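You operate a simulated robot arm through the tools that you are given. There is no shell and no other tool. Be economical: measure what you need, move in short steps, check, and stop when the job is done.

You run a simulated robot arm. Do the job below in one go: nothing can be reset, and whatever is moved stays where it is left.

Task
Level the grey levelling plate both ways with the yellow spirit level.
Fine: level in the middle of the plate along the bench, brass knob till the bubble sits between its lines; level across, black knob likewise; put the level back.
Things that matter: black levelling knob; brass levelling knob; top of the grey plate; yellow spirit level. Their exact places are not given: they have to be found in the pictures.

It is judged by the outcome, as a careful person would: the job done as asked, and still so three seconds after it is handed in. It fails if anything else is knocked over, pushed out of place, dropped, spilled or broken.

Robot
A 6-joint arm with a four-finger gripper on a trunk, on a base that drives. Base frame: it is fixed to the floor where the robot stands at the start and does not move with it; the origin is under the middle of the robot, x ahead of it, y to its left, z up; the surface under the hand at the start is at about z = 800. Units: mm, rad, N and s.
With the tool pointing down near the work surface it reaches from about 100 to 920 mm from the robot's upright axis, wherever it stands. Its first joint turns from -2.897 to 2.897 rad. Places, roughly: black levelling knob [500, -200, 900]; brass levelling knob [600, -100, 900]; top of the grey plate [600, -200, 800]. Payload 3.43 kg.
The tool frame sits at the grasp point between the pads (the TCP): z along the fingers, y along the line on which they close. The tips reach 30 mm beyond it. The gripper opens to 120 mm. The gripper's body begins 85 mm behind the TCP.
Orientation is that of the tool frame in the base frame, as [roll, pitch, yaw] about the fixed x, y, z axes, in that order (R = Rz(yaw) Ry(pitch) Rx(roll)). With the fingers straight down and closing along the base's y, the tool's x points along the base's -x, its y along +y and its z along -z.

Tools
- The arm moves only by the tool drive_tool. Its argument "commands" is a list of rows, each a list of 7 numbers: the shift along the tool's x, y, z in mm, then the turn, a rotation vector about the tool's x, y, z in rad, then the gripper command, from -1 (fully open) to 1 (shut), values between in proportion. In form: [[x, y, z, rx, ry, rz, jaw], ...]. A call has 1 to 20 rows; each row is the pose to reach, as a shift and turn from the pose commanded when the call began, along the tool's axes at that moment. A row lasts 0.2 s, in which the tool goes at most 50 mm and 0.15 rad; a call with a longer step from one row to the next is refused whole, and so is a gripper value outside its range. Where a pose cannot be reached the arm comes as near as it can. A force on the tool above 40 N (or 10 N above the force at the start of the call, whichever is more), or a blocked arm, ends the call early, and 0.2 s more pass. The fingers move at their own pace and stop on an object; they squeeze with about 42 N. The grip force told is the motor's: it shows also when the fingers shut on nothing. Time passes only in rows, and 0.2 s behind the last, so rows that repeat a pose let the fingers close. The reply holds the time, the measured pose of the TCP, the force on the tool along the base axes, the opening and the grip force, in the units named above and with some noise, with the torque about the TCP (base axes, N m) and any sound that the robot's microphone picked up.
- Cameras (640 x 400 px; columns grow to the right, rows downward): "scene" is now at [78.1, 178, 1525.3]; the picture's right is [-0.17, -0.99, 0.00], its down [-0.41, 0.07, -0.91] and it looks along [0.89, -0.15, -0.42] (base axes); focal length 241 px, centre (320, 200). "wrist" rides on the gripper at [71, -17, -121] in the tool frame; the picture's right is [0.23, 0.97, 0.00], its down [-0.81, 0.19, -0.55] and it looks along [-0.54, 0.13, 0.83] (tool axes); focal length 275 px, centre (320, 200).
- camera(camera): a new picture of that camera. It takes no simulated time.
- slide_trunk(by): slides the trunk up (or, below 0, down) by that many mm; the arm and the scene camera ride with it, the base frame stays. It gives what a move gives, with no picture.
- roll_base(legs): drives the robot by 1 to 6 legs, each [ahead, left, turn to the left] in mm, mm and rad, along the robot's own axes; the way and the turn of a leg run together, so that a leg with both is an arc; at most 1500 mm and 3.142 rad a leg. The arm and the cameras ride along, it lands a little off, and it stops where it bumps. It gives what a move gives.
- turn_head(pan, tilt): turns the head with the scene camera to pan (to the left, within 2.094 rad either way) and tilt (down, from -0.506 to 1.204), counted from straight ahead of the robot. It gives what a move gives.
- pixel_to_xyz(camera, pixels): for up to 12 pixels [column, row] of the newest picture of that camera ("zoom" is the newest enlarged one), the place [x, y, z] in the base frame of the surface seen there, good to about 2 mm, but the place of the scene camera against the robot may be out by one fixed shift of up to 12 mm in any direction. It takes no simulated time.
- inspect(camera, box): a new picture of the part [left, top, right, bottom] of that camera's present view, enlarged. It takes no simulated time.
- hand_in(): hands the job in; it is judged then, once.

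Keep the steps short. Do not move on a guess: measure, check each grasp and each placing, and mend mistakes. In all there are 80 turns and 52 pictures (those below and enlarged ones count). Leave the gripper open and the arm clear of the work at the hand-in unless told otherwise, and finish with a single line.

The tools are called as name(argument=value, ...) on one line, values as JSON. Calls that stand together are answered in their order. drive_tool: Moves the arm, as the interface text tells. Its arguments: {"type":"object","properties":{"commands":{"type":"array","items":{"type":"array","items":{"type":"number"}}}},"required":["commands"]} The other tools are called the same way: slide_trunk (by) slides the trunk up or down; roll_base (legs) drives the base; turn_head (pan, tilt) turns the head that bears the scene camera; camera (camera) takes a picture; pixel_to_xyz (camera, pixels) gives the place of the surface under pixels of a picture; inspect (camera, box) takes an enlarged picture of a part of a camera's view; hand_in () hands the job in.

At the start:

```text
clock: 0.0
position: [505.4, 28.8, 1223.0]
tcp_rot: [3.141, 0.0, -3.141]
ft_force: [0.3, -0.2, -0.1]
wrist_torque: [0.01, -0.03, -0.02]
gripper_width: 120.0
grip_force: 0.1
trunk travel left (down, up): [-75.0, 465.0]
robot x, y, heading: [-0.4, 3.0, 0.001]
head pan, tilt: [-1.555, 1.201]
```

scene: 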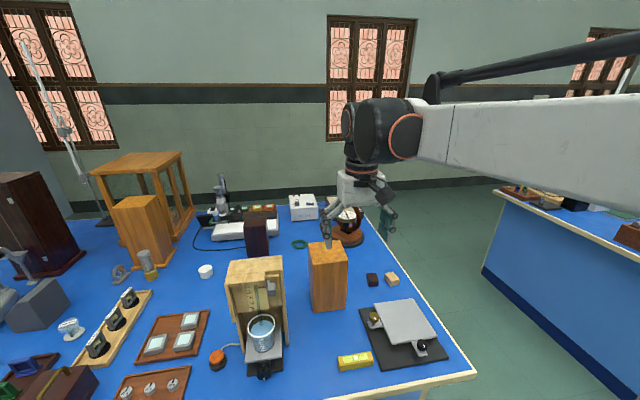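
wrist: 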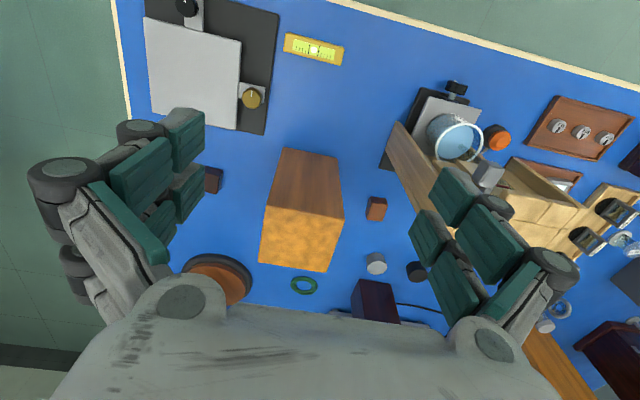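

I see the plate with the brass knob at wrist (251,96), the black knob at (187,7) and the yellow level at (313,50). I'll enlarge both views and measure these.

inspect(camera="wrist", box=[110, 0, 366, 160])

inspect(camera="scene", box=[300, 260, 492, 380])

pixel_to_xyz(camera="wrist", pixels=[[251, 96], [187, 7], [313, 50], [286, 40], [341, 53], [148, 20], [240, 42], [235, 128], [153, 112], [195, 75], [262, 60], [300, 90]])

```text
2.50 times, centred on (238, 80) of wrist
```

zoom: 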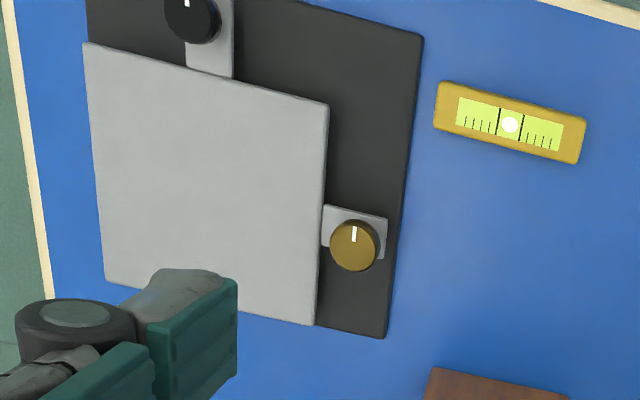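

```text
3.33 times, centred on (396, 320) of scene
```

zoom: 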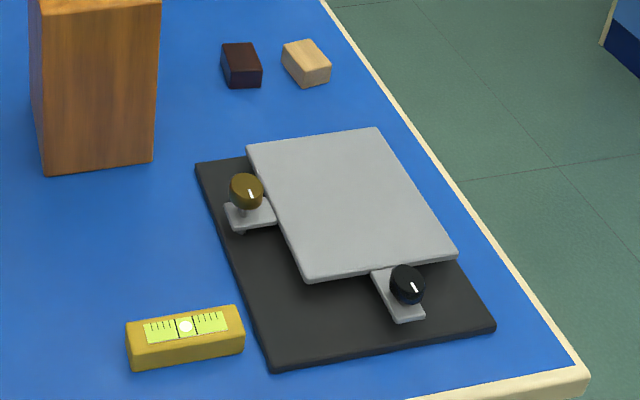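

```text
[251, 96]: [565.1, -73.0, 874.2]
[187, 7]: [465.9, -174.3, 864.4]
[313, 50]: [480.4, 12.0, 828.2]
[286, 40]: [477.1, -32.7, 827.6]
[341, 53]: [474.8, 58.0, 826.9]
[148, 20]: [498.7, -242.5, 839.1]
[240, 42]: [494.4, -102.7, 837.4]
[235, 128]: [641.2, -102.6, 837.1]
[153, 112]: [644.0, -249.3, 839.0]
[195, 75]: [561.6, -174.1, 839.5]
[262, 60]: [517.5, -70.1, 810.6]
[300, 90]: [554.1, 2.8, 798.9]
```

Plate top is about x 490..645, y -250..-100, z 838; the brass knob is near (565,-73), black near (466,-174), and the level near (478,12) lying along y. I'll measure the nearby obstacles and the level's corners before moving.

inspect(camera="wrist", box=[270, 20, 366, 80])

pixel_to_xyz(camera="wrist", pixels=[[303, 165], [303, 230], [395, 130], [450, 118], [456, 86], [457, 140], [415, 160], [211, 180], [376, 208]])

```text
6.67 times, centred on (318, 50) of wrist
```

zoom: 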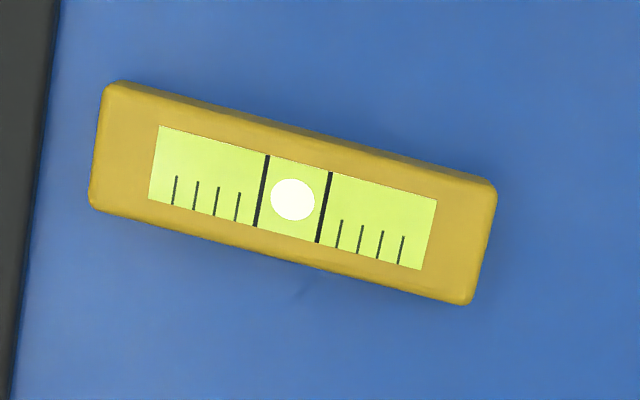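

```text
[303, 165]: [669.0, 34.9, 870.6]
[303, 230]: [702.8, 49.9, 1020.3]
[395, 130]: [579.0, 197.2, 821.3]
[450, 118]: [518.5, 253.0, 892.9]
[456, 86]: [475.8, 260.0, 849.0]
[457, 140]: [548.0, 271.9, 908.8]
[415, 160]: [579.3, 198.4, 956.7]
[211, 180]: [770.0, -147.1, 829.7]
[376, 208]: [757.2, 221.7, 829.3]
```

The newest zoom shows the level sharply; I'll measure its corners there (105,90), (495,185), (468,300), (92,205) and the bubble at (293,199).

pixel_to_xyz(camera="zoom", pixels=[[118, 93], [483, 190], [465, 292], [98, 200], [293, 199], [262, 190], [324, 208], [20, 200]])

drive_tool(commands=[[5, -3, 20, 0, 0, -0.15, 0], [10, -6, 40, 0, 0, -0.3, 0], [15, -9, 60, 0, 0, -0.45, 0], [20, -12, 80, 0, 0, -0.6, 0], [25, -15, 100, 0, 0, -0.75, 0], [27, -17, 120, 0, 0, -0.9, 0], [27, -17, 140, 0, 0, -1.05, 0], [27, -17, 160, 0, 0, -1.2, 0], [27, -17, 180, 0, 0, -1.35, 0], [27, -17, 200, 0, 0, -1.5, 0], [27, -17, 220, 0, 0, -1.5708, 0]])

camera(camera="wrist")

```text
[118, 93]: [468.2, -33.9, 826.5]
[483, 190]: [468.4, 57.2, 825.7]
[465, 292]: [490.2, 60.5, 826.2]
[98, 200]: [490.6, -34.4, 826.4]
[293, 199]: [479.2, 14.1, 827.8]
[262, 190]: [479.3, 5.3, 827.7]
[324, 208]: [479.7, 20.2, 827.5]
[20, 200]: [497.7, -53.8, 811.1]
```

```text
clock: 2.4
position: [479.9, 12.2, 1002.4]
tcp_rot: [-3.141, -0.001, -1.569]
ft_force: [-2.7, 2.3, -0.2]
wrist_torque: [-0.19, -0.15, 0.01]
gripper_width: 59.8
grip_force: 0.1
trunk travel left (down, up): [-75.0, 465.0]
robot x, y, heading: [-2.2, -0.1, 0.001]
head pan, tilt: [-1.555, 1.201]
```

```text
46 pictures are left
```

wrist: 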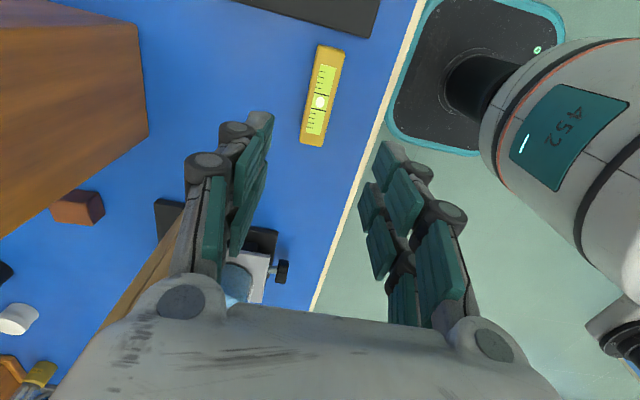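

The tool is at (480,12,1002), closing along x with the level lengthwise under it (level centre about (479.5,12.5), top 828). I go straight down to TCP z≈834 with the jaw at 60 mm, then close.

drive_tool(commands=[[0, 0, 40, 0, 0, 0, 0], [0, 0, 80, 0, 0, 0, 0], [0, 0, 115, 0, 0, 0, 0], [0, 0, 140, 0, 0, 0, 0], [0, 0, 155, 0, 0, 0, 0], [0, 0, 163, 0, 0, 0, 0], [0, 0, 168, 0, 0, 0, 0], [0, 0, 168, 0, 0, 0, 0]])

camera(camera="wrist")

```text
clock: 4.2
position: [478.0, 13.7, 834.7]
tcp_rot: [-3.141, 0.0, -1.573]
ft_force: [0.0, -0.3, -0.1]
wrist_torque: [0.0, 0.01, -0.01]
gripper_width: 59.9
grip_force: 0.0
trunk travel left (down, up): [-75.0, 465.0]
robot x, y, heading: [1.7, -0.6, -0.002]
head pan, tilt: [-1.555, 1.201]
```

```text
45 pictures are left
```

wrist: 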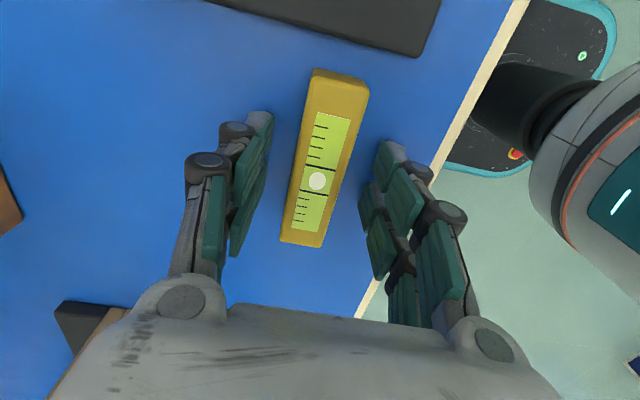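

The level is centred between the pads. I close, then lift 90 mm.

drive_tool(commands=[[0, 0, 0, 0, 0, 0, 0.5], [0, 0, 0, 0, 0, 0, 1], [0, 0, 0, 0, 0, 0, 1], [0, 0, 0, 0, 0, 0, 1]])

drive_tool(commands=[[0, 0, -10, 0, 0, 0, 1], [0, 0, -30, 0, 0, 0, 1], [0, 0, -60, 0, 0, 0, 1], [0, 0, -90, 0, 0, 0, 1], [0, 0, -120, 0, 0, 0, 1], [0, 0, -120, 0, 0, 0, 1]])

camera(camera="wrist")

```text
clock: 5.2
position: [477.6, 12.3, 834.5]
tcp_rot: [3.141, 0.0, -1.571]
ft_force: [0.8, -0.3, -0.7]
wrist_torque: [0.01, 0.0, 0.01]
gripper_width: 27.4
grip_force: 41.7
trunk travel left (down, up): [-75.0, 465.0]
robot x, y, heading: [3.2, -2.6, -0.004]
head pan, tilt: [-1.555, 1.201]
```

```text
clock: 6.6
position: [484.1, 11.8, 953.2]
tcp_rot: [-3.141, -0.001, -1.572]
ft_force: [-0.4, -0.3, -1.0]
wrist_torque: [-0.01, -0.04, -0.01]
gripper_width: 27.3
grip_force: 42.2
trunk travel left (down, up): [-75.0, 465.0]
robot x, y, heading: [-2.4, -0.7, -0.002]
head pan, tilt: [-1.555, 1.201]
```

```text
44 pictures are left
```

wrist: 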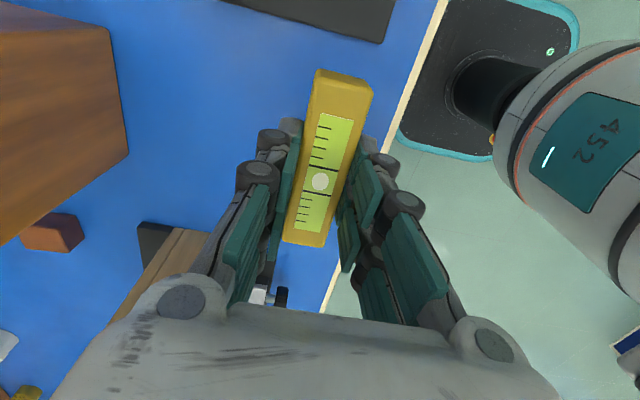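

Gripped (27.4 mm, 42 N), lifted cleanly. Next I carry it at this height over the plate middle (568,-175): base shift (+89,-187), i.e. tool (+187,-89).

drive_tool(commands=[[30, -14, 0, 0, 0, 0, 1], [65, -31, 0, 0, 0, 0, 1], [105, -50, 0, 0, 0, 0, 1], [140, -67, 0, 0, 0, 0, 1], [165, -79, 0, 0, 0, 0, 1], [180, -86, 0, 0, 0, 0, 1], [187, -89, 0, 0, 0, 0, 1], [187, -89, 0, 0, 0, 0, 1]])

camera(camera="wrist")

inspect(camera="scene", box=[300, 260, 492, 380])

```text
clock: 8.4
position: [565.4, -177.1, 955.7]
tcp_rot: [3.141, 0.0, -1.57]
ft_force: [-1.1, -0.1, -1.8]
wrist_torque: [0.0, -0.02, 0.03]
gripper_width: 27.0
grip_force: 42.2
trunk travel left (down, up): [-75.0, 465.0]
robot x, y, heading: [1.5, 4.8, 0.001]
head pan, tilt: [-1.555, 1.201]
```

```text
43 pictures are left
```

wrist: 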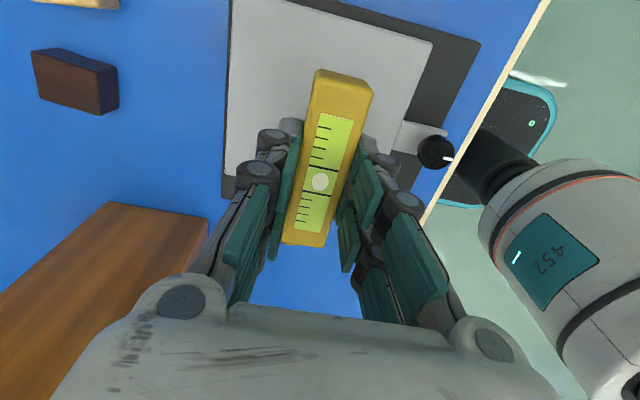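

```text
3.33 times, centred on (396, 320) of scene
```

zoom: 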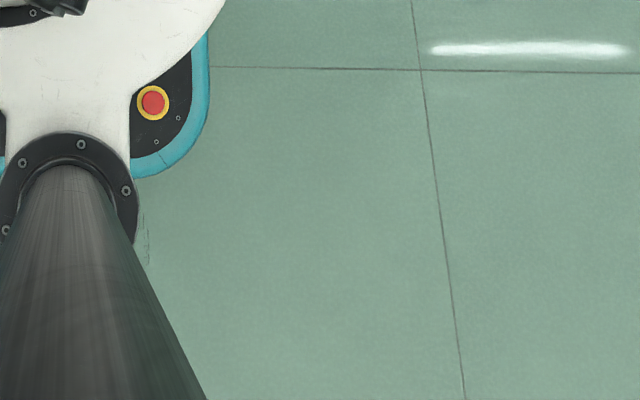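

The scene head is looking at the floor, so I turn it to the plate.

turn_head(pan=-0.5, tilt=0.85)

camera(camera="scene")

```text
clock: 9.7
position: [566.3, -176.2, 954.8]
tcp_rot: [3.139, -0.001, -1.572]
ft_force: [0.4, 0.2, 0.2]
wrist_torque: [-0.02, 0.03, 0.0]
gripper_width: 27.1
grip_force: 41.6
trunk travel left (down, up): [-75.0, 465.0]
robot x, y, heading: [-4.3, -0.1, -0.002]
head pan, tilt: [-0.499, 0.85]
```

```text
41 pictures are left
```

scene: 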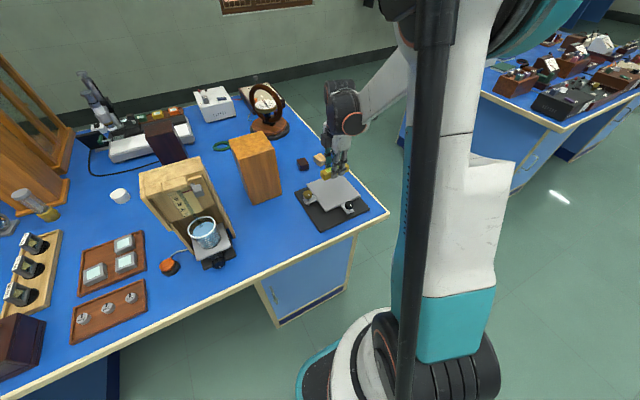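

The plate is visible now. The bottom of the level should touch at TCP z≈873 (plate 838 against bench 799), so I go down to about 880 first and then creep.

drive_tool(commands=[[0, 0, 20, 0, 0, 0, 1], [0, 0, 45, 0, 0, 0, 1], [0, 0, 62, 0, 0, 0, 1], [0, 0, 72, 0, 0, 0, 1], [0, 0, 75, 0, 0, 0, 1], [0, 0, 75, 0, 0, 0, 1]])

inspect(camera="scene", box=[272, 130, 400, 240])

camera(camera="wrist")

```text
clock: 11.1
position: [565.0, -175.3, 879.4]
tcp_rot: [3.139, -0.001, -1.572]
ft_force: [0.2, -0.1, -0.5]
wrist_torque: [-0.01, -0.01, 0.01]
gripper_width: 27.3
grip_force: 42.0
trunk travel left (down, up): [-75.0, 465.0]
robot x, y, heading: [-2.5, -2.1, 0.005]
head pan, tilt: [-0.499, 0.85]
```

```text
3.64 times, centred on (336, 185) of scene
```

zoom: 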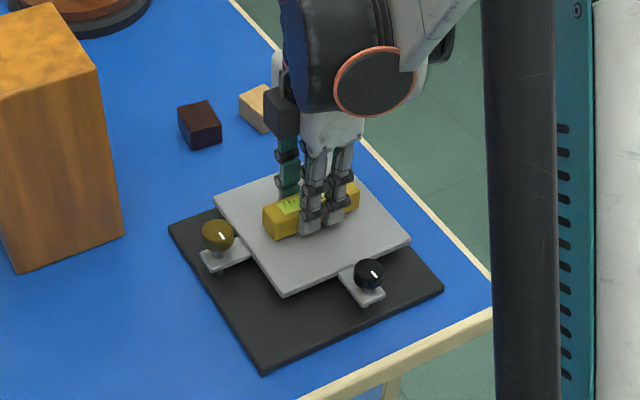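

```text
39 pictures are left
```

wrist: 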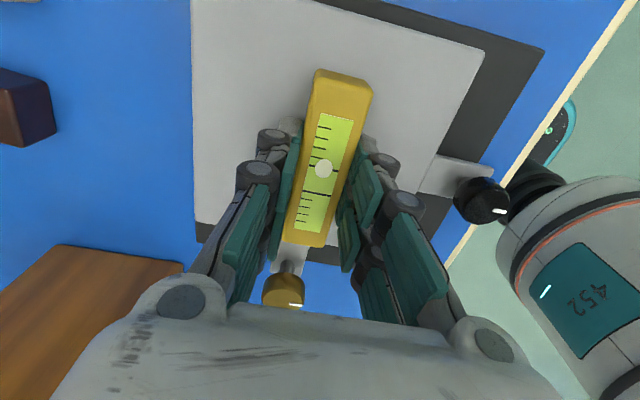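

The bubble already shifts with small tilts, so it's sensitive. I'll creep down 4 mm and watch the force.

drive_tool(commands=[[0, 0, 1, 0, 0, 0, 1], [0, 0, 2, 0, 0, 0, 1], [0, 0, 3, 0, 0, 0, 1], [0, 0, 4, 0, 0, 0, 1], [0, 0, 4, 0, 0, 0, 1]])

drive_tool(commands=[[0, 0, 0.5, 0, 0, 0, 1], [0, 0, 1, 0, 0, 0, 1], [0, 0, 1.5, 0, 0, 0, 1], [0, 0, 1.5, 0, 0, 0, 1]])

```text
clock: 12.3
position: [567.9, -175.4, 876.2]
tcp_rot: [3.141, 0.0, -1.571]
ft_force: [-0.1, 0.3, -1.2]
wrist_torque: [0.02, 0.05, 0.01]
gripper_width: 27.3
grip_force: 42.0
trunk travel left (down, up): [-75.0, 465.0]
robot x, y, heading: [-1.0, -0.3, -0.003]
head pan, tilt: [-0.499, 0.85]
```

```text
clock: 13.3
position: [567.8, -175.2, 875.3]
tcp_rot: [3.14, 0.0, -1.57]
ft_force: [0.0, 0.3, 0.4]
wrist_torque: [-0.03, 0.0, 0.01]
gripper_width: 27.0
grip_force: 42.1
trunk travel left (down, up): [-75.0, 465.0]
robot x, y, heading: [0.3, -2.2, -0.003]
head pan, tilt: [-0.499, 0.85]
```

No contact yet at 875; I creep on in half-millimetres.

drive_tool(commands=[[0, 0, 0.5, 0, 0, 0, 1], [0, 0, 1, 0, 0, 0, 1], [0, 0, 1, 0, 0, 0, 1]])

drive_tool(commands=[[0, 0, 0.5, 0, 0, 0, 1], [0, 0, 1, 0, 0, 0, 1], [0, 0, 1, 0, 0, 0, 1]])

```text
clock: 14.2
position: [567.4, -175.6, 875.5]
tcp_rot: [-3.137, 0.001, -1.57]
ft_force: [-0.2, 2.0, 22.3]
wrist_torque: [0.1, 0.1, -0.02]
gripper_width: 27.3
grip_force: 41.7
trunk travel left (down, up): [-75.0, 465.0]
robot x, y, heading: [-0.2, -2.6, 0.003]
head pan, tilt: [-0.499, 0.85]
stopped in row 3: the force on the tool passed its limit at 41 N (the readings are from after the stop); the commanded pose is now the measured one
```

```text
clock: 14.7
position: [566.8, -177.4, 875.4]
tcp_rot: [-3.138, 0.0, -1.569]
ft_force: [-2.1, 3.2, 26.7]
wrist_torque: [0.08, 0.12, -0.03]
gripper_width: 27.5
grip_force: 42.2
trunk travel left (down, up): [-75.0, 465.0]
robot x, y, heading: [-0.0, -1.7, 0.001]
head pan, tilt: [-0.499, 0.85]
stopped in row 2: the force on the tool passed its limit at 43 N (the readings are from after the stop); the commanded pose is now the measured one
```

Contact (about 25 N up). I back off 0.5 mm and open to ~60 mm, then lift clear.

drive_tool(commands=[[0, 0, -0.5, 0, 0, 0, 1], [0, 0, -0.5, 0, 0, 0, 0.4], [0, 0, -0.5, 0, 0, 0, 0], [0, 0, -0.5, 0, 0, 0, 0], [0, 0, -20, 0, 0, 0, 0], [0, 0, -60, 0, 0, 0, 0], [0, 0, -100, 0, 0, 0, 0], [0, 0, -100, 0, 0, 0, 0]])

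camera(camera="wrist")

inspect(camera="scene", box=[288, 150, 384, 234])

```text
clock: 16.5
position: [565.9, -177.4, 975.8]
tcp_rot: [-3.139, 0.001, -1.571]
ft_force: [-0.1, 1.0, -0.1]
wrist_torque: [-0.01, -0.01, -0.02]
gripper_width: 59.9
grip_force: 0.0
trunk travel left (down, up): [-75.0, 465.0]
robot x, y, heading: [-4.2, -2.2, 0.001]
head pan, tilt: [-0.499, 0.85]
```

```text
38 pictures are left
```

wrist: 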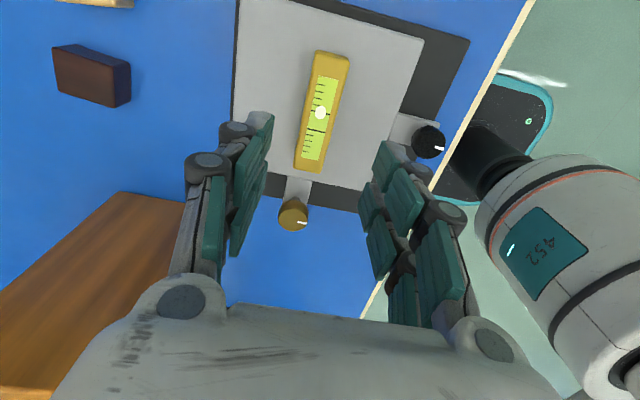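

```text
4.76 times, centred on (336, 192) of scene
```

zoom: 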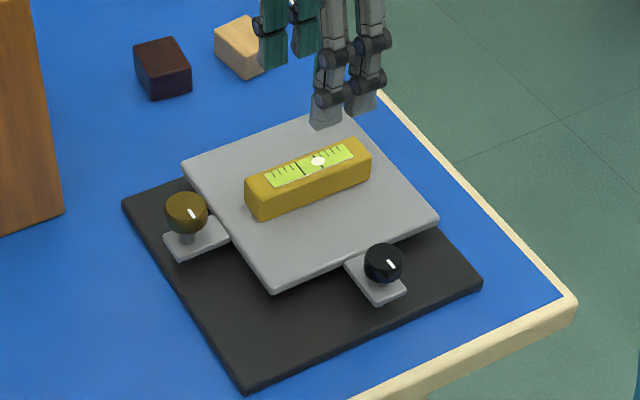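

Level stands on the plate middle; the bubble is toward -y, so the brass side (+y) is low. I enlarge for an exact reading and the knob places.

inspect(camera="wrist", box=[240, 40, 464, 240])

pixel_to_xyz(camera="wrist", pixels=[[293, 208], [279, 210], [307, 210], [293, 202], [293, 214], [429, 142], [415, 142], [429, 130], [244, 120], [405, 150], [292, 230]])

```text
2.00 times, centred on (352, 140) of wrist
```

zoom: 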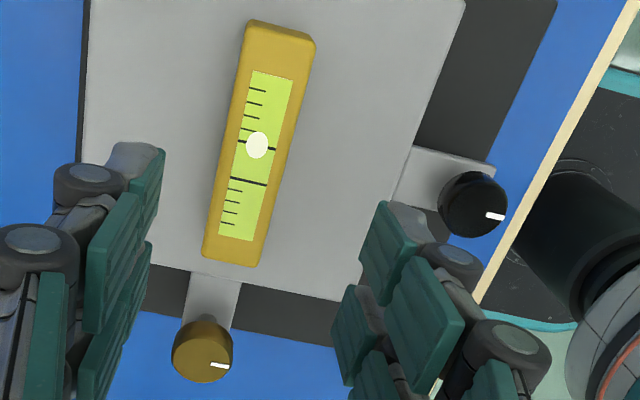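

```text
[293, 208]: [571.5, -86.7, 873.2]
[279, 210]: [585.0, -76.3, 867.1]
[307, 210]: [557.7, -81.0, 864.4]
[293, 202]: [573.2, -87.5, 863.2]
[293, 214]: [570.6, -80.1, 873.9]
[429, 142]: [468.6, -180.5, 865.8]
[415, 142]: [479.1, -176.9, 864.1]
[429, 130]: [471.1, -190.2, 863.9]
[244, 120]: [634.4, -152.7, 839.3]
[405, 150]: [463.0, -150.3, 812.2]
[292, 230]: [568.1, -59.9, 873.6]
```

Bubble is centred on the -y line at zoom (257,145). Brass knob centre is about (569,-73), top z 874, diameter 27. I move above it with tips about 15 mm over it and look before gripping.

drive_tool(commands=[[-30, -1, 0, 0, 0, 0, 0], [-70, -2, 0, 0, 0, 0, 0], [-104, -3, 0, 0, 0, 0, 0], [-104, -3, 25, 0, 0, 0, 0], [-104, -3, 50, 0, 0, 0, 0], [-104, -3, 56, 0, 0, 0, 0], [-104, -3, 56, 0, 0, 0, 0]])

camera(camera="wrist")

pixel_to_xyz(camera="wrist", pixels=[[315, 150], [315, 140], [315, 130], [300, 140], [330, 140], [315, 160], [315, 170]])

```text
clock: 18.1
position: [570.5, -69.6, 917.6]
tcp_rot: [-3.139, 0.001, -1.569]
ft_force: [-1.2, 0.0, 0.6]
wrist_torque: [0.0, 0.02, 0.01]
gripper_width: 59.9
grip_force: 0.0
trunk travel left (down, up): [-75.0, 465.0]
robot x, y, heading: [0.5, 1.0, 0.004]
head pan, tilt: [-0.499, 0.85]
```

```text
35 pictures are left
```

wrist: 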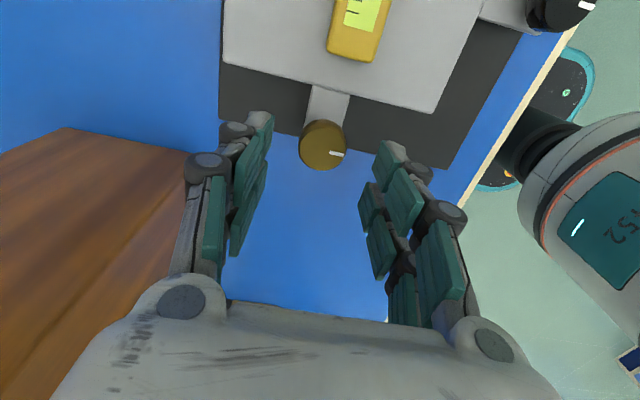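

```text
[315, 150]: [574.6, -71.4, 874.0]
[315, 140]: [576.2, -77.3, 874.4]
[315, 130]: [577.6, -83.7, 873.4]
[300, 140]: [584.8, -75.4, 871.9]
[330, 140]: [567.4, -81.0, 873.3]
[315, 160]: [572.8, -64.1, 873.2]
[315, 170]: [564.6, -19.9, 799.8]
```

Knob centre is at pixel (323,147) = about (570,-74.7). I shift 2 mm toward -y, go down 28 mm (tips ~860, knob top 874), and close.

drive_tool(commands=[[2, 0, 8, 0, 0, 0, 0], [2, 0, 16, 0, 0, 0, 0], [2, 0, 23, 0, 0, 0, 0], [2, 0, 28, 0, 0, 0, 0], [2, 0, 28, 0, 0, 0, 0.3], [2, 0, 28, 0, 0, 0, 0.4], [2, 0, 28, 0, 0, 0, 0.5], [2, 0, 28, 0, 0, 0, 0.6], [2, 0, 28, 0, 0, 0, 0.7], [2, 0, 28, 0, 0, 0, 1], [2, 0, 28, 0, 0, 0, 1]])

camera(camera="wrist")

```text
clock: 20.5
position: [570.1, -72.7, 891.4]
tcp_rot: [-3.138, -0.001, -1.569]
ft_force: [-25.6, 4.1, -16.3]
wrist_torque: [0.2, 0.77, 0.04]
gripper_width: 29.8
grip_force: 44.5
trunk travel left (down, up): [-75.0, 465.0]
robot x, y, heading: [-3.6, 3.0, -0.001]
head pan, tilt: [-0.499, 0.85]
```

```text
34 pictures are left
```

wrist: 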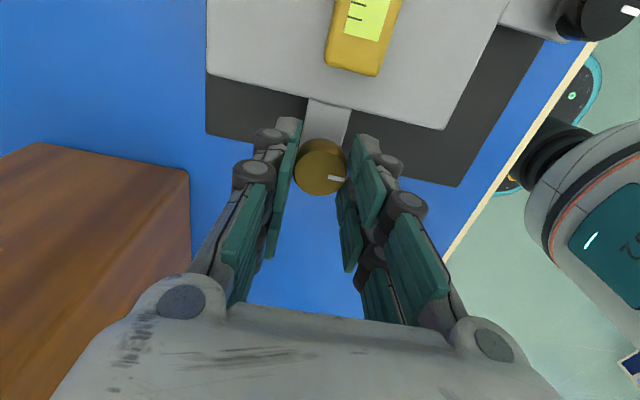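

Gripped (29.8 mm), but a side force of -25 N in x says I'm ~1-2 mm too far in +x. I relieve it by moving tool y +1.5.

drive_tool(commands=[[0, 0.7, 0, 0, 0, 0, 1], [0, 1.4, 0, 0, 0, 0, 1], [0, 1.4, 0, 0, 0, 0, 1]])

```text
clock: 21.3
position: [569.5, -72.7, 890.0]
tcp_rot: [-3.14, 0.002, -1.569]
ft_force: [-14.8, 10.2, 4.2]
wrist_torque: [0.31, 0.6, 0.02]
gripper_width: 30.1
grip_force: 45.4
trunk travel left (down, up): [-75.0, 465.0]
robot x, y, heading: [0.7, 3.8, 0.003]
head pan, tilt: [-0.499, 0.85]
```

Better; another 1.3 mm, then a test turn of +0.45 rad about tool z (clockwise from above).

drive_tool(commands=[[0, 0.7, 0, 0, 0, 0, 1], [-0.5, 1.3, 0, 0, 0, 0, 1], [-0.5, 1.3, 0, 0, 0, 0.1, 1], [-0.5, 1.3, 0, 0, 0, 0.2, 1], [-0.5, 1.3, 0, 0, 0, 0.3, 1], [-0.5, 1.3, 0, 0, 0, 0.4, 1], [-0.5, 1.3, 0, 0, 0, 0.45, 1], [-0.5, 1.3, 0, 0, 0, 0.45, 1]])

inspect(camera="scene", box=[288, 150, 384, 234])

```text
clock: 22.5
position: [569.1, -74.6, 890.1]
tcp_rot: [-3.137, 0.003, -1.839]
ft_force: [-1.5, 4.1, 20.7]
wrist_torque: [-0.28, 0.39, 0.04]
gripper_width: 29.7
grip_force: 44.9
trunk travel left (down, up): [-75.0, 465.0]
robot x, y, heading: [1.0, 1.3, -0.002]
head pan, tilt: [-0.499, 0.85]
stopped in row 5: the force on the tool passed its limit at 42 N (the readings are from after the stop); the commanded pose is now the measured one
```

```text
4.76 times, centred on (336, 192) of scene
```

zoom: 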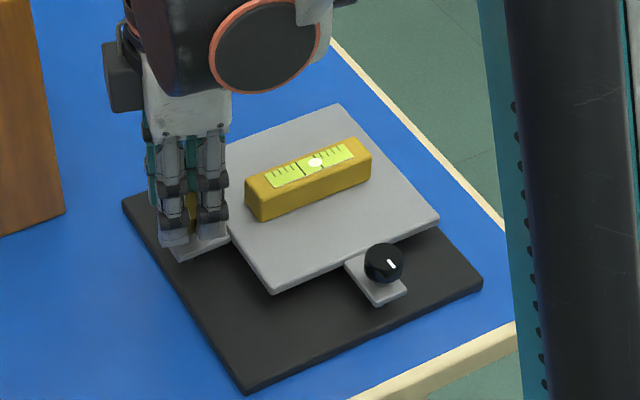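

It turned 0.27 rad and the bubble moved slightly toward the middle, so clockwise is right. I zoom in on the bubble.

inspect(camera="scene", box=[334, 173, 374, 198])

drive_tool(commands=[[0, 0, -0.3, 0, 0, 0, 1], [0, 0, -0.6, 0, 0, 0, 1], [0, 0, -0.6, 0, 0, 0, 1]])

```text
16.00 times, centred on (354, 186) of scene
```

zoom: 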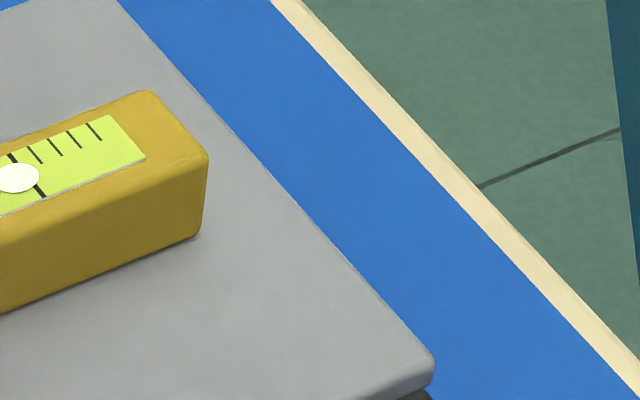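

```text
clock: 23.3
position: [570.3, -73.0, 890.9]
tcp_rot: [-3.138, 0.001, -1.839]
ft_force: [-7.2, 7.6, 3.3]
wrist_torque: [0.15, 0.02, 0.0]
gripper_width: 29.8
grip_force: 44.5
trunk travel left (down, up): [-75.0, 465.0]
robot x, y, heading: [-1.4, 0.5, -0.0]
head pan, tilt: [-0.499, 0.85]
```

Forces are small now. I turn on by +0.4 rad and read the bubble again.

drive_tool(commands=[[0, 0, -0.1, 0, 0, 0.1, 1], [0, 0, -0.2, 0, 0, 0.2, 1], [0, 0, -0.2, 0, 0, 0.3, 1], [0, 0, -0.3, 0, 0, 0.4, 1], [0, 0, -0.3, 0, 0, 0.4, 1]])

inspect(camera="scene", box=[320, 173, 360, 198])

```text
clock: 24.5
position: [569.7, -74.5, 890.9]
tcp_rot: [-3.138, 0.002, -2.24]
ft_force: [-15.4, 6.3, -10.4]
wrist_torque: [-0.43, 0.79, -0.01]
gripper_width: 30.0
grip_force: 44.6
trunk travel left (down, up): [-75.0, 465.0]
robot x, y, heading: [2.0, 2.4, -0.001]
head pan, tilt: [-0.499, 0.85]
```

```text
16.00 times, centred on (340, 186) of scene
```

zoom: 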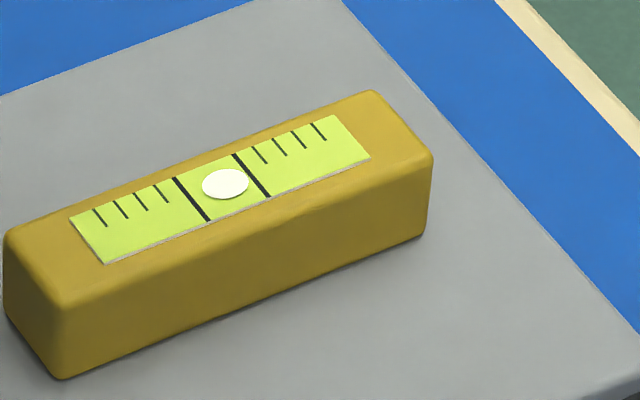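

Bubble is at (226,184) with the lines' middle at (221,188): about 0.12 rad more. I turn that, then release, lift 60 mm and read it free of the gripper.

drive_tool(commands=[[0, 0, 0, 0, 0, 0.06, 1], [0, 0, 0, 0, 0, 0.12, 1], [0, 0, 0, 0, 0, 0.12, 1], [0, 0, 0, 0, 0, 0.12, 0.3], [0, 0, 0, 0, 0, 0.12, 0], [0, 0, -20, 0, 0, 0.12, 0], [0, 0, -50, 0, 0, 0.12, 0], [0, 0, -70, 0, 0, 0.12, 0]])

inspect(camera="scene", box=[320, 173, 360, 198])

```text
clock: 26.3
position: [569.6, -74.7, 960.9]
tcp_rot: [-3.138, 0.004, -2.361]
ft_force: [0.8, -0.2, 0.1]
wrist_torque: [0.0, 0.0, 0.02]
gripper_width: 59.9
grip_force: 0.0
trunk travel left (down, up): [-75.0, 465.0]
robot x, y, heading: [1.5, 0.0, -0.0]
head pan, tilt: [-0.499, 0.85]
```

```text
16.00 times, centred on (340, 186) of scene
```

zoom: 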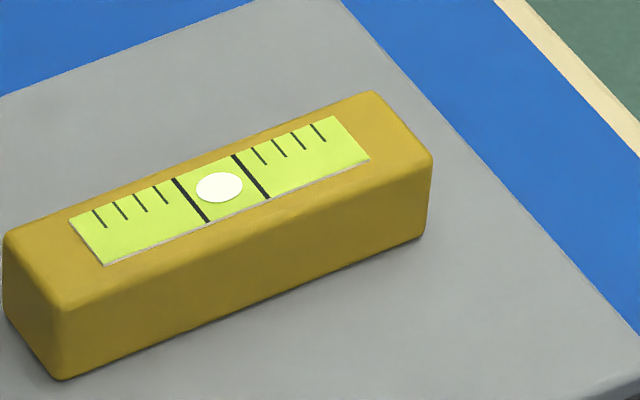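

The bubble is midway between its lines (219 vs 221). Along the bench is done. Next I return above the level at (567,-176) and turn back to yaw -1.57.

drive_tool(commands=[[15, -14, -10, 0, 0, -0.13, 0], [38, -36, -10, 0, 0, -0.27, 0], [60, -57, -10, 0, 0, -0.41, 0], [72.9, -69.9, -10, 0, 0, -0.54, 0], [72.9, -69.9, -10, 0, 0, -0.68, 0], [72.9, -69.9, -10, 0, 0, -0.79, 0], [72.9, -69.9, -10, 0, 0, -0.79, 0]])

camera(camera="wrist")

pixel_to_xyz(camera="wrist", pixels=[[331, 70], [310, 170], [314, 115], [328, 118], [318, 58], [344, 65], [300, 165], [322, 170]])

```text
clock: 27.9
position: [568.3, -174.2, 970.9]
tcp_rot: [-3.136, 0.0, -1.569]
ft_force: [-0.4, 0.5, 0.7]
wrist_torque: [0.01, -0.02, -0.02]
gripper_width: 60.1
grip_force: 0.0
trunk travel left (down, up): [-75.0, 465.0]
robot x, y, heading: [-0.3, 0.8, -0.001]
head pan, tilt: [-0.499, 0.85]
```

```text
29 pictures are left
```

wrist: 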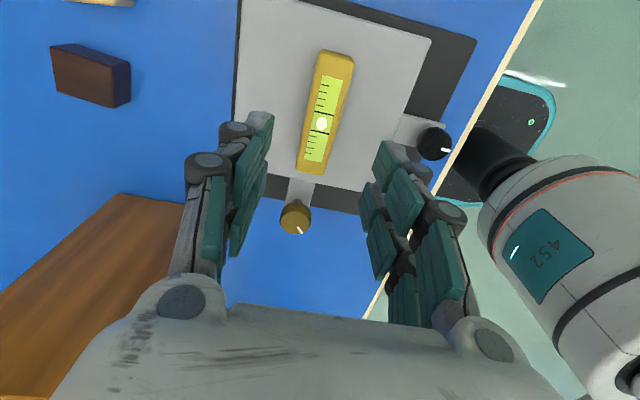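

```text
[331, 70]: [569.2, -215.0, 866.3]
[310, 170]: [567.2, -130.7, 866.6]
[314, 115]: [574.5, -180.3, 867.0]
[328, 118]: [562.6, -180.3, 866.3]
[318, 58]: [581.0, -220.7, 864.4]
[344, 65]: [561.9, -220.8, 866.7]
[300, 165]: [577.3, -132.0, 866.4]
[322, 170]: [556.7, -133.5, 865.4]
```

Level is under the tool (568,-176). I go down 96 mm with a small tilt correction, then close.

drive_tool(commands=[[0, 0, 30, -0.004, 0, 0, 0], [0, 0, 60, -0.004, 0, 0, 0], [0, 0, 82, -0.004, 0, 0, 0], [0, 0, 92, -0.004, 0, 0, 0], [0, 0, 95, -0.004, 0, 0, 0], [0, 0, 95, -0.004, 0, 0, 0.3], [0, 0, 95, -0.004, 0, 0, 0.45], [0, 0, 95, -0.004, 0, 0, 0.55], [0, 0, 95, -0.004, 0, 0, 1], [0, 0, 95, -0.004, 0, 0, 1]])

```text
clock: 30.1
position: [566.7, -174.9, 875.1]
tcp_rot: [-3.14, 0.0, -1.569]
ft_force: [0.1, 0.3, 0.2]
wrist_torque: [0.01, 0.02, -0.04]
gripper_width: 27.2
grip_force: 41.8
trunk travel left (down, up): [-75.0, 465.0]
robot x, y, heading: [0.2, 2.3, 0.001]
head pan, tilt: [-0.499, 0.85]
```

Gripped (27.2 mm). I lift 60 mm, turn +1.571 to lay it across, and look.

drive_tool(commands=[[0, 0, -15, 0, 0, 0, 1], [0, 0, -40, 0, 0, 0, 1], [0, 0, -60, 0, 0, 0.14, 1], [0, 0, -60, 0, 0, 0.28, 1], [0, 0, -60, 0, 0, 0.42, 1], [0, 0, -60, 0, 0, 0.56, 1], [0, 0, -60, 0, 0, 0.7, 1], [0, 0, -60, 0, 0, 0.84, 1], [0, 0, -60, 0, 0, 0.98, 1], [0, 0, -60, 0, 0, 1.12, 1], [0, 0, -60, 0, 0, 1.26, 1], [0, 0, -60, 0, 0, 1.4, 1], [0, 0, -60, 0, 0, 1.52, 1], [0, 0, -60, 0, 0, 1.571, 1], [0, 0, -60, 0, 0, 1.571, 1]])

camera(camera="wrist")

```text
clock: 33.3
position: [567.3, -174.6, 935.7]
tcp_rot: [-3.141, 0.0, 3.141]
ft_force: [0.2, -0.1, -0.8]
wrist_torque: [0.0, 0.0, 0.03]
gripper_width: 27.2
grip_force: 41.6
trunk travel left (down, up): [-75.0, 465.0]
robot x, y, heading: [2.8, 2.1, 0.008]
head pan, tilt: [-0.499, 0.85]
```

```text
28 pictures are left
```

wrist: 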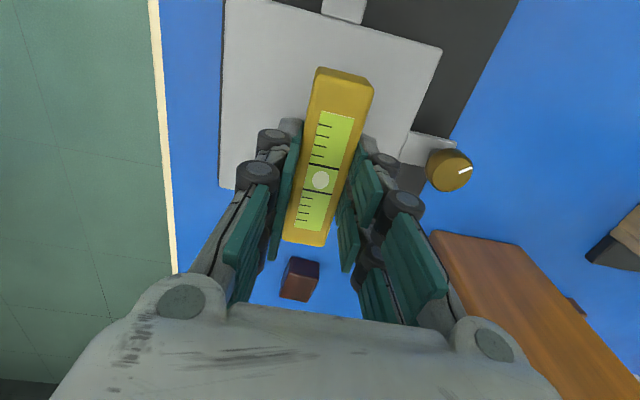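

It lies across over the middle. I lower 57 mm, then creep.

drive_tool(commands=[[0, 0, 20, 0, 0, 0, 1], [0, 0, 40, 0, 0, 0, 1], [0, 0, 52, 0, 0, 0, 1], [0, 0, 57, 0, 0, 0, 1], [0, 0, 57, 0, 0, 0, 1]])

drive_tool(commands=[[0, 0, 0.7, 0, 0, 0, 1], [0, 0, 1.4, 0, 0, 0, 1], [0, 0, 1.4, 0, 0, 0, 1]])

```text
clock: 34.5
position: [567.0, -174.8, 878.9]
tcp_rot: [-3.141, -0.002, -3.141]
ft_force: [-0.7, -0.8, -0.5]
wrist_torque: [-0.05, -0.03, -0.04]
gripper_width: 27.5
grip_force: 42.2
trunk travel left (down, up): [-75.0, 465.0]
robot x, y, heading: [1.6, 0.3, 0.002]
head pan, tilt: [-0.499, 0.85]
```

```text
clock: 35.3
position: [567.3, -176.0, 877.2]
tcp_rot: [-3.141, 0.001, -3.141]
ft_force: [-0.9, 0.6, -0.7]
wrist_torque: [0.0, -0.03, 0.01]
gripper_width: 27.2
grip_force: 41.4
trunk travel left (down, up): [-75.0, 465.0]
robot x, y, heading: [-2.0, 2.7, -0.001]
head pan, tilt: [-0.499, 0.85]
```

Still no contact; 1 mm more, gently.

drive_tool(commands=[[0, 0, 0.4, 0, 0, 0, 1], [0, 0, 0.8, 0, 0, 0, 1], [0, 0, 0.8, 0, 0, 0, 1]])

drive_tool(commands=[[0, 0, 0.3, 0, 0, 0, 1], [0, 0, 0.6, 0, 0, 0, 1], [0, 0, 0.6, 0, 0, 0, 1]])

```text
clock: 36.1
position: [567.9, -175.5, 874.8]
tcp_rot: [3.14, 0.0, 3.14]
ft_force: [0.0, 0.3, -0.6]
wrist_torque: [-0.01, -0.01, 0.01]
gripper_width: 27.2
grip_force: 41.6
trunk travel left (down, up): [-75.0, 465.0]
robot x, y, heading: [2.3, 3.5, 0.001]
head pan, tilt: [-0.499, 0.85]
```

```text
clock: 36.9
position: [566.8, -173.9, 875.9]
tcp_rot: [-3.141, 0.0, -3.141]
ft_force: [0.0, 0.0, -0.5]
wrist_torque: [-0.01, -0.02, -0.04]
gripper_width: 27.2
grip_force: 41.9
trunk travel left (down, up): [-75.0, 465.0]
robot x, y, heading: [1.1, 5.1, -0.004]
head pan, tilt: [-0.499, 0.85]
```

I'm within about 0.3 mm of the original height; I release, lift and read.

drive_tool(commands=[[0, 0, 0.2, 0, 0, 0, 1], [0, 0, 0.2, 0, 0, 0, 0.5], [0, 0, 0.2, 0, 0, 0, 0], [0, 0, 0.2, 0, 0, 0, 0], [0, 0, -20, 0, 0, 0, 0], [0, 0, -60, 0, 0, 0, 0], [0, 0, -90, 0, 0, 0, 0], [0, 0, -90, 0, 0, 0, 0]])

inspect(camera="scene", box=[320, 170, 360, 195])

camera(camera="wrist")

```text
clock: 38.7
position: [566.8, -177.2, 965.9]
tcp_rot: [3.141, 0.001, 3.141]
ft_force: [0.0, -0.4, -0.2]
wrist_torque: [0.02, -0.01, -0.01]
gripper_width: 60.0
grip_force: 0.1
trunk travel left (down, up): [-75.0, 465.0]
robot x, y, heading: [-1.0, 4.5, 0.002]
head pan, tilt: [-0.499, 0.85]
```

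```text
16.00 times, centred on (340, 182) of scene
```

zoom: 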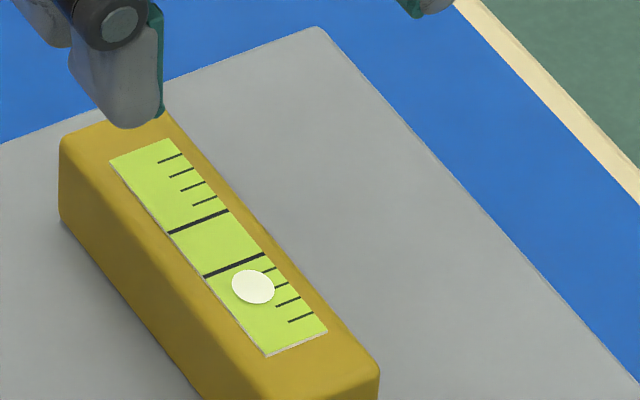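

```text
26 pictures are left
```

wrist: 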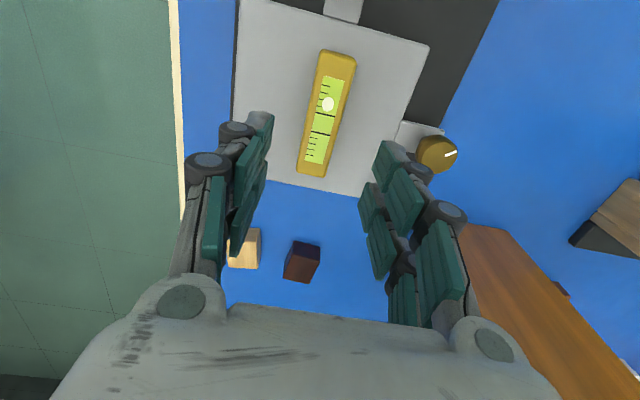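

The bubble sits about one line-spacing toward -x, so the black side is high: roughly 1.6 rad anticlockwise. I move above the black knob (467,-176) and look.

drive_tool(commands=[[30, 0, 0, 0, 0, 0, 0], [70, 0, 0, 0, 0, 0, 0], [100, 0, 0, 0, 0, 0, 0], [100, 0, 25, 0, 0, 0, 0], [100, 0, 50, 0, 0, 0, 0], [100, 0, 54, 0, 0, 0, 0], [100, 0, 54, 0, 0, 0, 0]])

camera(camera="wrist")

pixel_to_xyz(camera="wrist", pixels=[[323, 147], [310, 147], [336, 147], [323, 135], [323, 160], [316, 147], [330, 147]])

```text
clock: 40.3
position: [468.2, -175.6, 910.3]
tcp_rot: [3.141, 0.001, -3.14]
ft_force: [0.5, -0.2, -0.5]
wrist_torque: [0.01, -0.01, -0.01]
gripper_width: 60.4
grip_force: 0.0
trunk travel left (down, up): [-75.0, 465.0]
robot x, y, heading: [-2.9, 1.6, 0.001]
head pan, tilt: [-0.499, 0.85]
```

```text
25 pictures are left
```

wrist: 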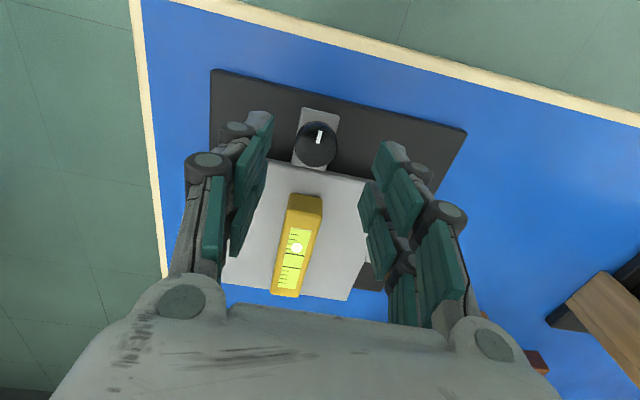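

```text
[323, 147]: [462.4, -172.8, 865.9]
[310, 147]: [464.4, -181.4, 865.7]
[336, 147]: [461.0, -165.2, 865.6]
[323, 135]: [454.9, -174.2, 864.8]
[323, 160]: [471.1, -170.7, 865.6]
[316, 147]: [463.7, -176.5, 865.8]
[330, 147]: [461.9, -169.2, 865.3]
```

I zoom in to get the knob's centre exactly.

inspect(camera="wrist", box=[277, 115, 357, 175])

pixel_to_xyz(camera="zoom", pixels=[[320, 60], [320, 100], [320, 200], [320, 250], [320, 300], [320, 340], [180, 220], [220, 220], [420, 220], [460, 220]])

```text
6.67 times, centred on (317, 145) of wrist
```

zoom: 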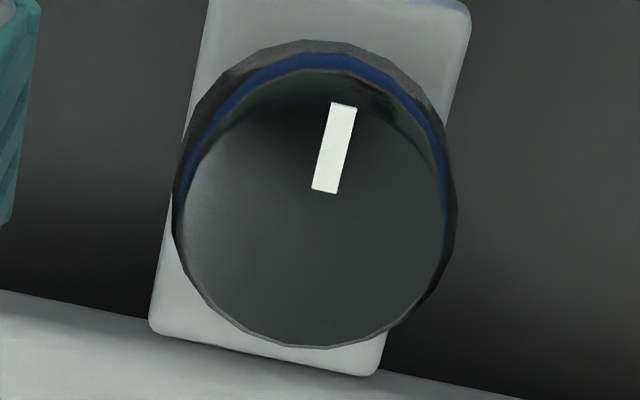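

```text
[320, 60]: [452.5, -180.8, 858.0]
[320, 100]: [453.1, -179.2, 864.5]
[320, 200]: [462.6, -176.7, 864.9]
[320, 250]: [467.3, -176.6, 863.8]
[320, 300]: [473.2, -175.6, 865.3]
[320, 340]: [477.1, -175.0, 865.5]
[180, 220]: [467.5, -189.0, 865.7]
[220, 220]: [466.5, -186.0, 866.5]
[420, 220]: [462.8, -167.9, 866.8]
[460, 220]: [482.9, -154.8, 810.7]
```

Knob centre is (464.3,-177). I shift tool (+3,-1.2), go down 29 mm and close gradually.

drive_tool(commands=[[3, -1.2, 8, 0, 0, 0, 0], [3, -1.2, 17, 0, 0, 0, 0], [3, -1.2, 24, 0, 0, 0, 0], [3, -1.2, 29, 0, 0, 0, 0], [3, -1.2, 29, 0, 0, 0, 0.3], [3, -1.2, 29, 0, 0, 0, 0.4], [3, -1.2, 29, 0, 0, 0, 0.48], [3, -1.2, 29, 0, 0, 0, 0.55], [3, -1.2, 29, 0, 0, 0, 1], [3, -1.2, 29, 0, 0, 0, 1]])

```text
clock: 42.5
position: [464.7, -177.1, 882.0]
tcp_rot: [3.141, 0.0, 3.138]
ft_force: [0.8, -23.5, 1.8]
wrist_torque: [-1.07, 0.13, 0.01]
gripper_width: 25.8
grip_force: 45.6
trunk travel left (down, up): [-75.0, 465.0]
robot x, y, heading: [0.6, -0.8, 0.003]
head pan, tilt: [-0.499, 0.85]
```

Gripped at 25.8 mm with -23 N in y; I relieve by moving 2.2 mm toward -y.

drive_tool(commands=[[0, -0.8, 0, 0, 0, 0, 1], [0, -1.6, 0, 0, 0, 0, 1], [0, -2.2, 0, 0, 0, 0, 1], [0, -2.2, 0, 0, 0, 0, 1]])

```text
clock: 43.5
position: [464.6, -178.3, 881.8]
tcp_rot: [3.141, -0.002, 3.141]
ft_force: [-4.4, -10.0, -35.8]
wrist_torque: [-0.22, -0.25, -0.03]
gripper_width: 26.2
grip_force: 45.2
trunk travel left (down, up): [-75.0, 465.0]
robot x, y, heading: [-0.2, -0.5, 0.002]
head pan, tilt: [-0.499, 0.85]
```

Side force is down, but now -36 N vertically (the pads pull up on the knob). I lower 0.6 mm.

drive_tool(commands=[[0, -0.3, 0.3, 0, 0, 0, 1], [0, -0.5, 0.6, 0, 0, 0, 1], [0, -0.5, 0.6, 0, 0, 0, 1]])

```text
clock: 44.3
position: [465.7, -177.6, 882.2]
tcp_rot: [3.139, 0.0, -3.142]
ft_force: [-0.4, 1.2, -4.4]
wrist_torque: [0.24, 1.27, -0.01]
gripper_width: 26.1
grip_force: 44.8
trunk travel left (down, up): [-75.0, 465.0]
robot x, y, heading: [-2.8, 1.6, 0.003]
head pan, tilt: [-0.499, 0.85]
```

Forces are settled. I turn -0.5 rad (anticlockwise) and read the bubble.

drive_tool(commands=[[0, 0, 0, 0, 0, -0.1, 1], [0, 0, 0, 0, 0, -0.2, 1], [0, 0, 0, 0, 0, -0.3, 1], [0, 0, 0, 0, 0, -0.4, 1], [0, 0, 0, 0, 0, -0.5, 1], [0, 0, 0, 0, 0, -0.5, 1]])

inspect(camera="scene", box=[320, 170, 360, 195])

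```text
clock: 45.7
position: [464.6, -178.5, 883.0]
tcp_rot: [-3.141, -0.002, -2.64]
ft_force: [-9.4, 9.7, -8.5]
wrist_torque: [0.5, -0.32, -0.02]
gripper_width: 25.9
grip_force: 44.8
trunk travel left (down, up): [-75.0, 465.0]
robot x, y, heading: [-2.0, -1.2, 0.0]
head pan, tilt: [-0.499, 0.85]
```

```text
16.00 times, centred on (340, 182) of scene
```

zoom: 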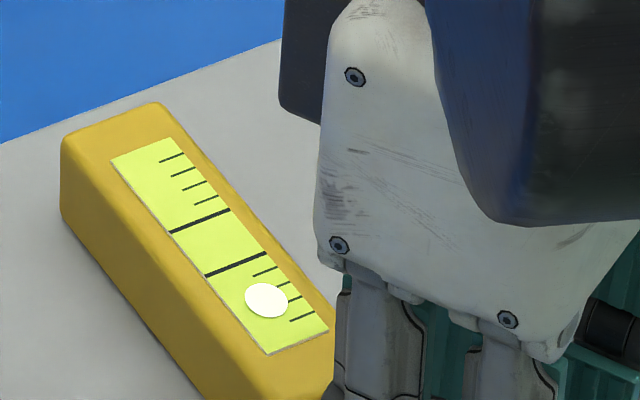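

The bubble moved the wrong way (now (267,301)): this knob is opposite. About +1.9 rad clockwise is needed; I turn +0.95 first.

drive_tool(commands=[[0, 0, 0, 0, 0, 0.1, 1], [0, 0, 0, 0, 0, 0.2, 1], [0, 0, 0, 0, 0, 0.3, 1], [0, 0, 0, 0, 0, 0.4, 1], [0, 0, 0, 0, 0, 0.5, 1], [0, 0, 0, 0, 0, 0.6, 1], [0, 0, 0, 0, 0, 0.7, 1], [0, 0, 0, 0, 0, 0.8, 1], [0, 0, 0, 0, 0, 0.9, 1], [0, 0, 0, 0, 0, 0.95, 1], [0, 0, 0, 0, 0, 0.95, 1]])

inspect(camera="scene", box=[320, 170, 360, 195])

```text
clock: 48.1
position: [464.5, -178.3, 881.6]
tcp_rot: [-3.14, 0.003, 2.689]
ft_force: [3.3, 22.1, 11.7]
wrist_torque: [0.72, -0.35, -0.02]
gripper_width: 25.9
grip_force: 45.0
trunk travel left (down, up): [-75.0, 465.0]
robot x, y, heading: [-0.3, 2.5, 0.001]
head pan, tilt: [-0.499, 0.85]
```

```text
16.00 times, centred on (340, 182) of scene
```

zoom: 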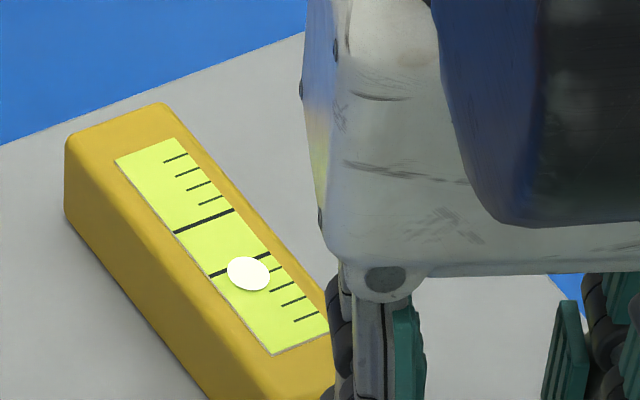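

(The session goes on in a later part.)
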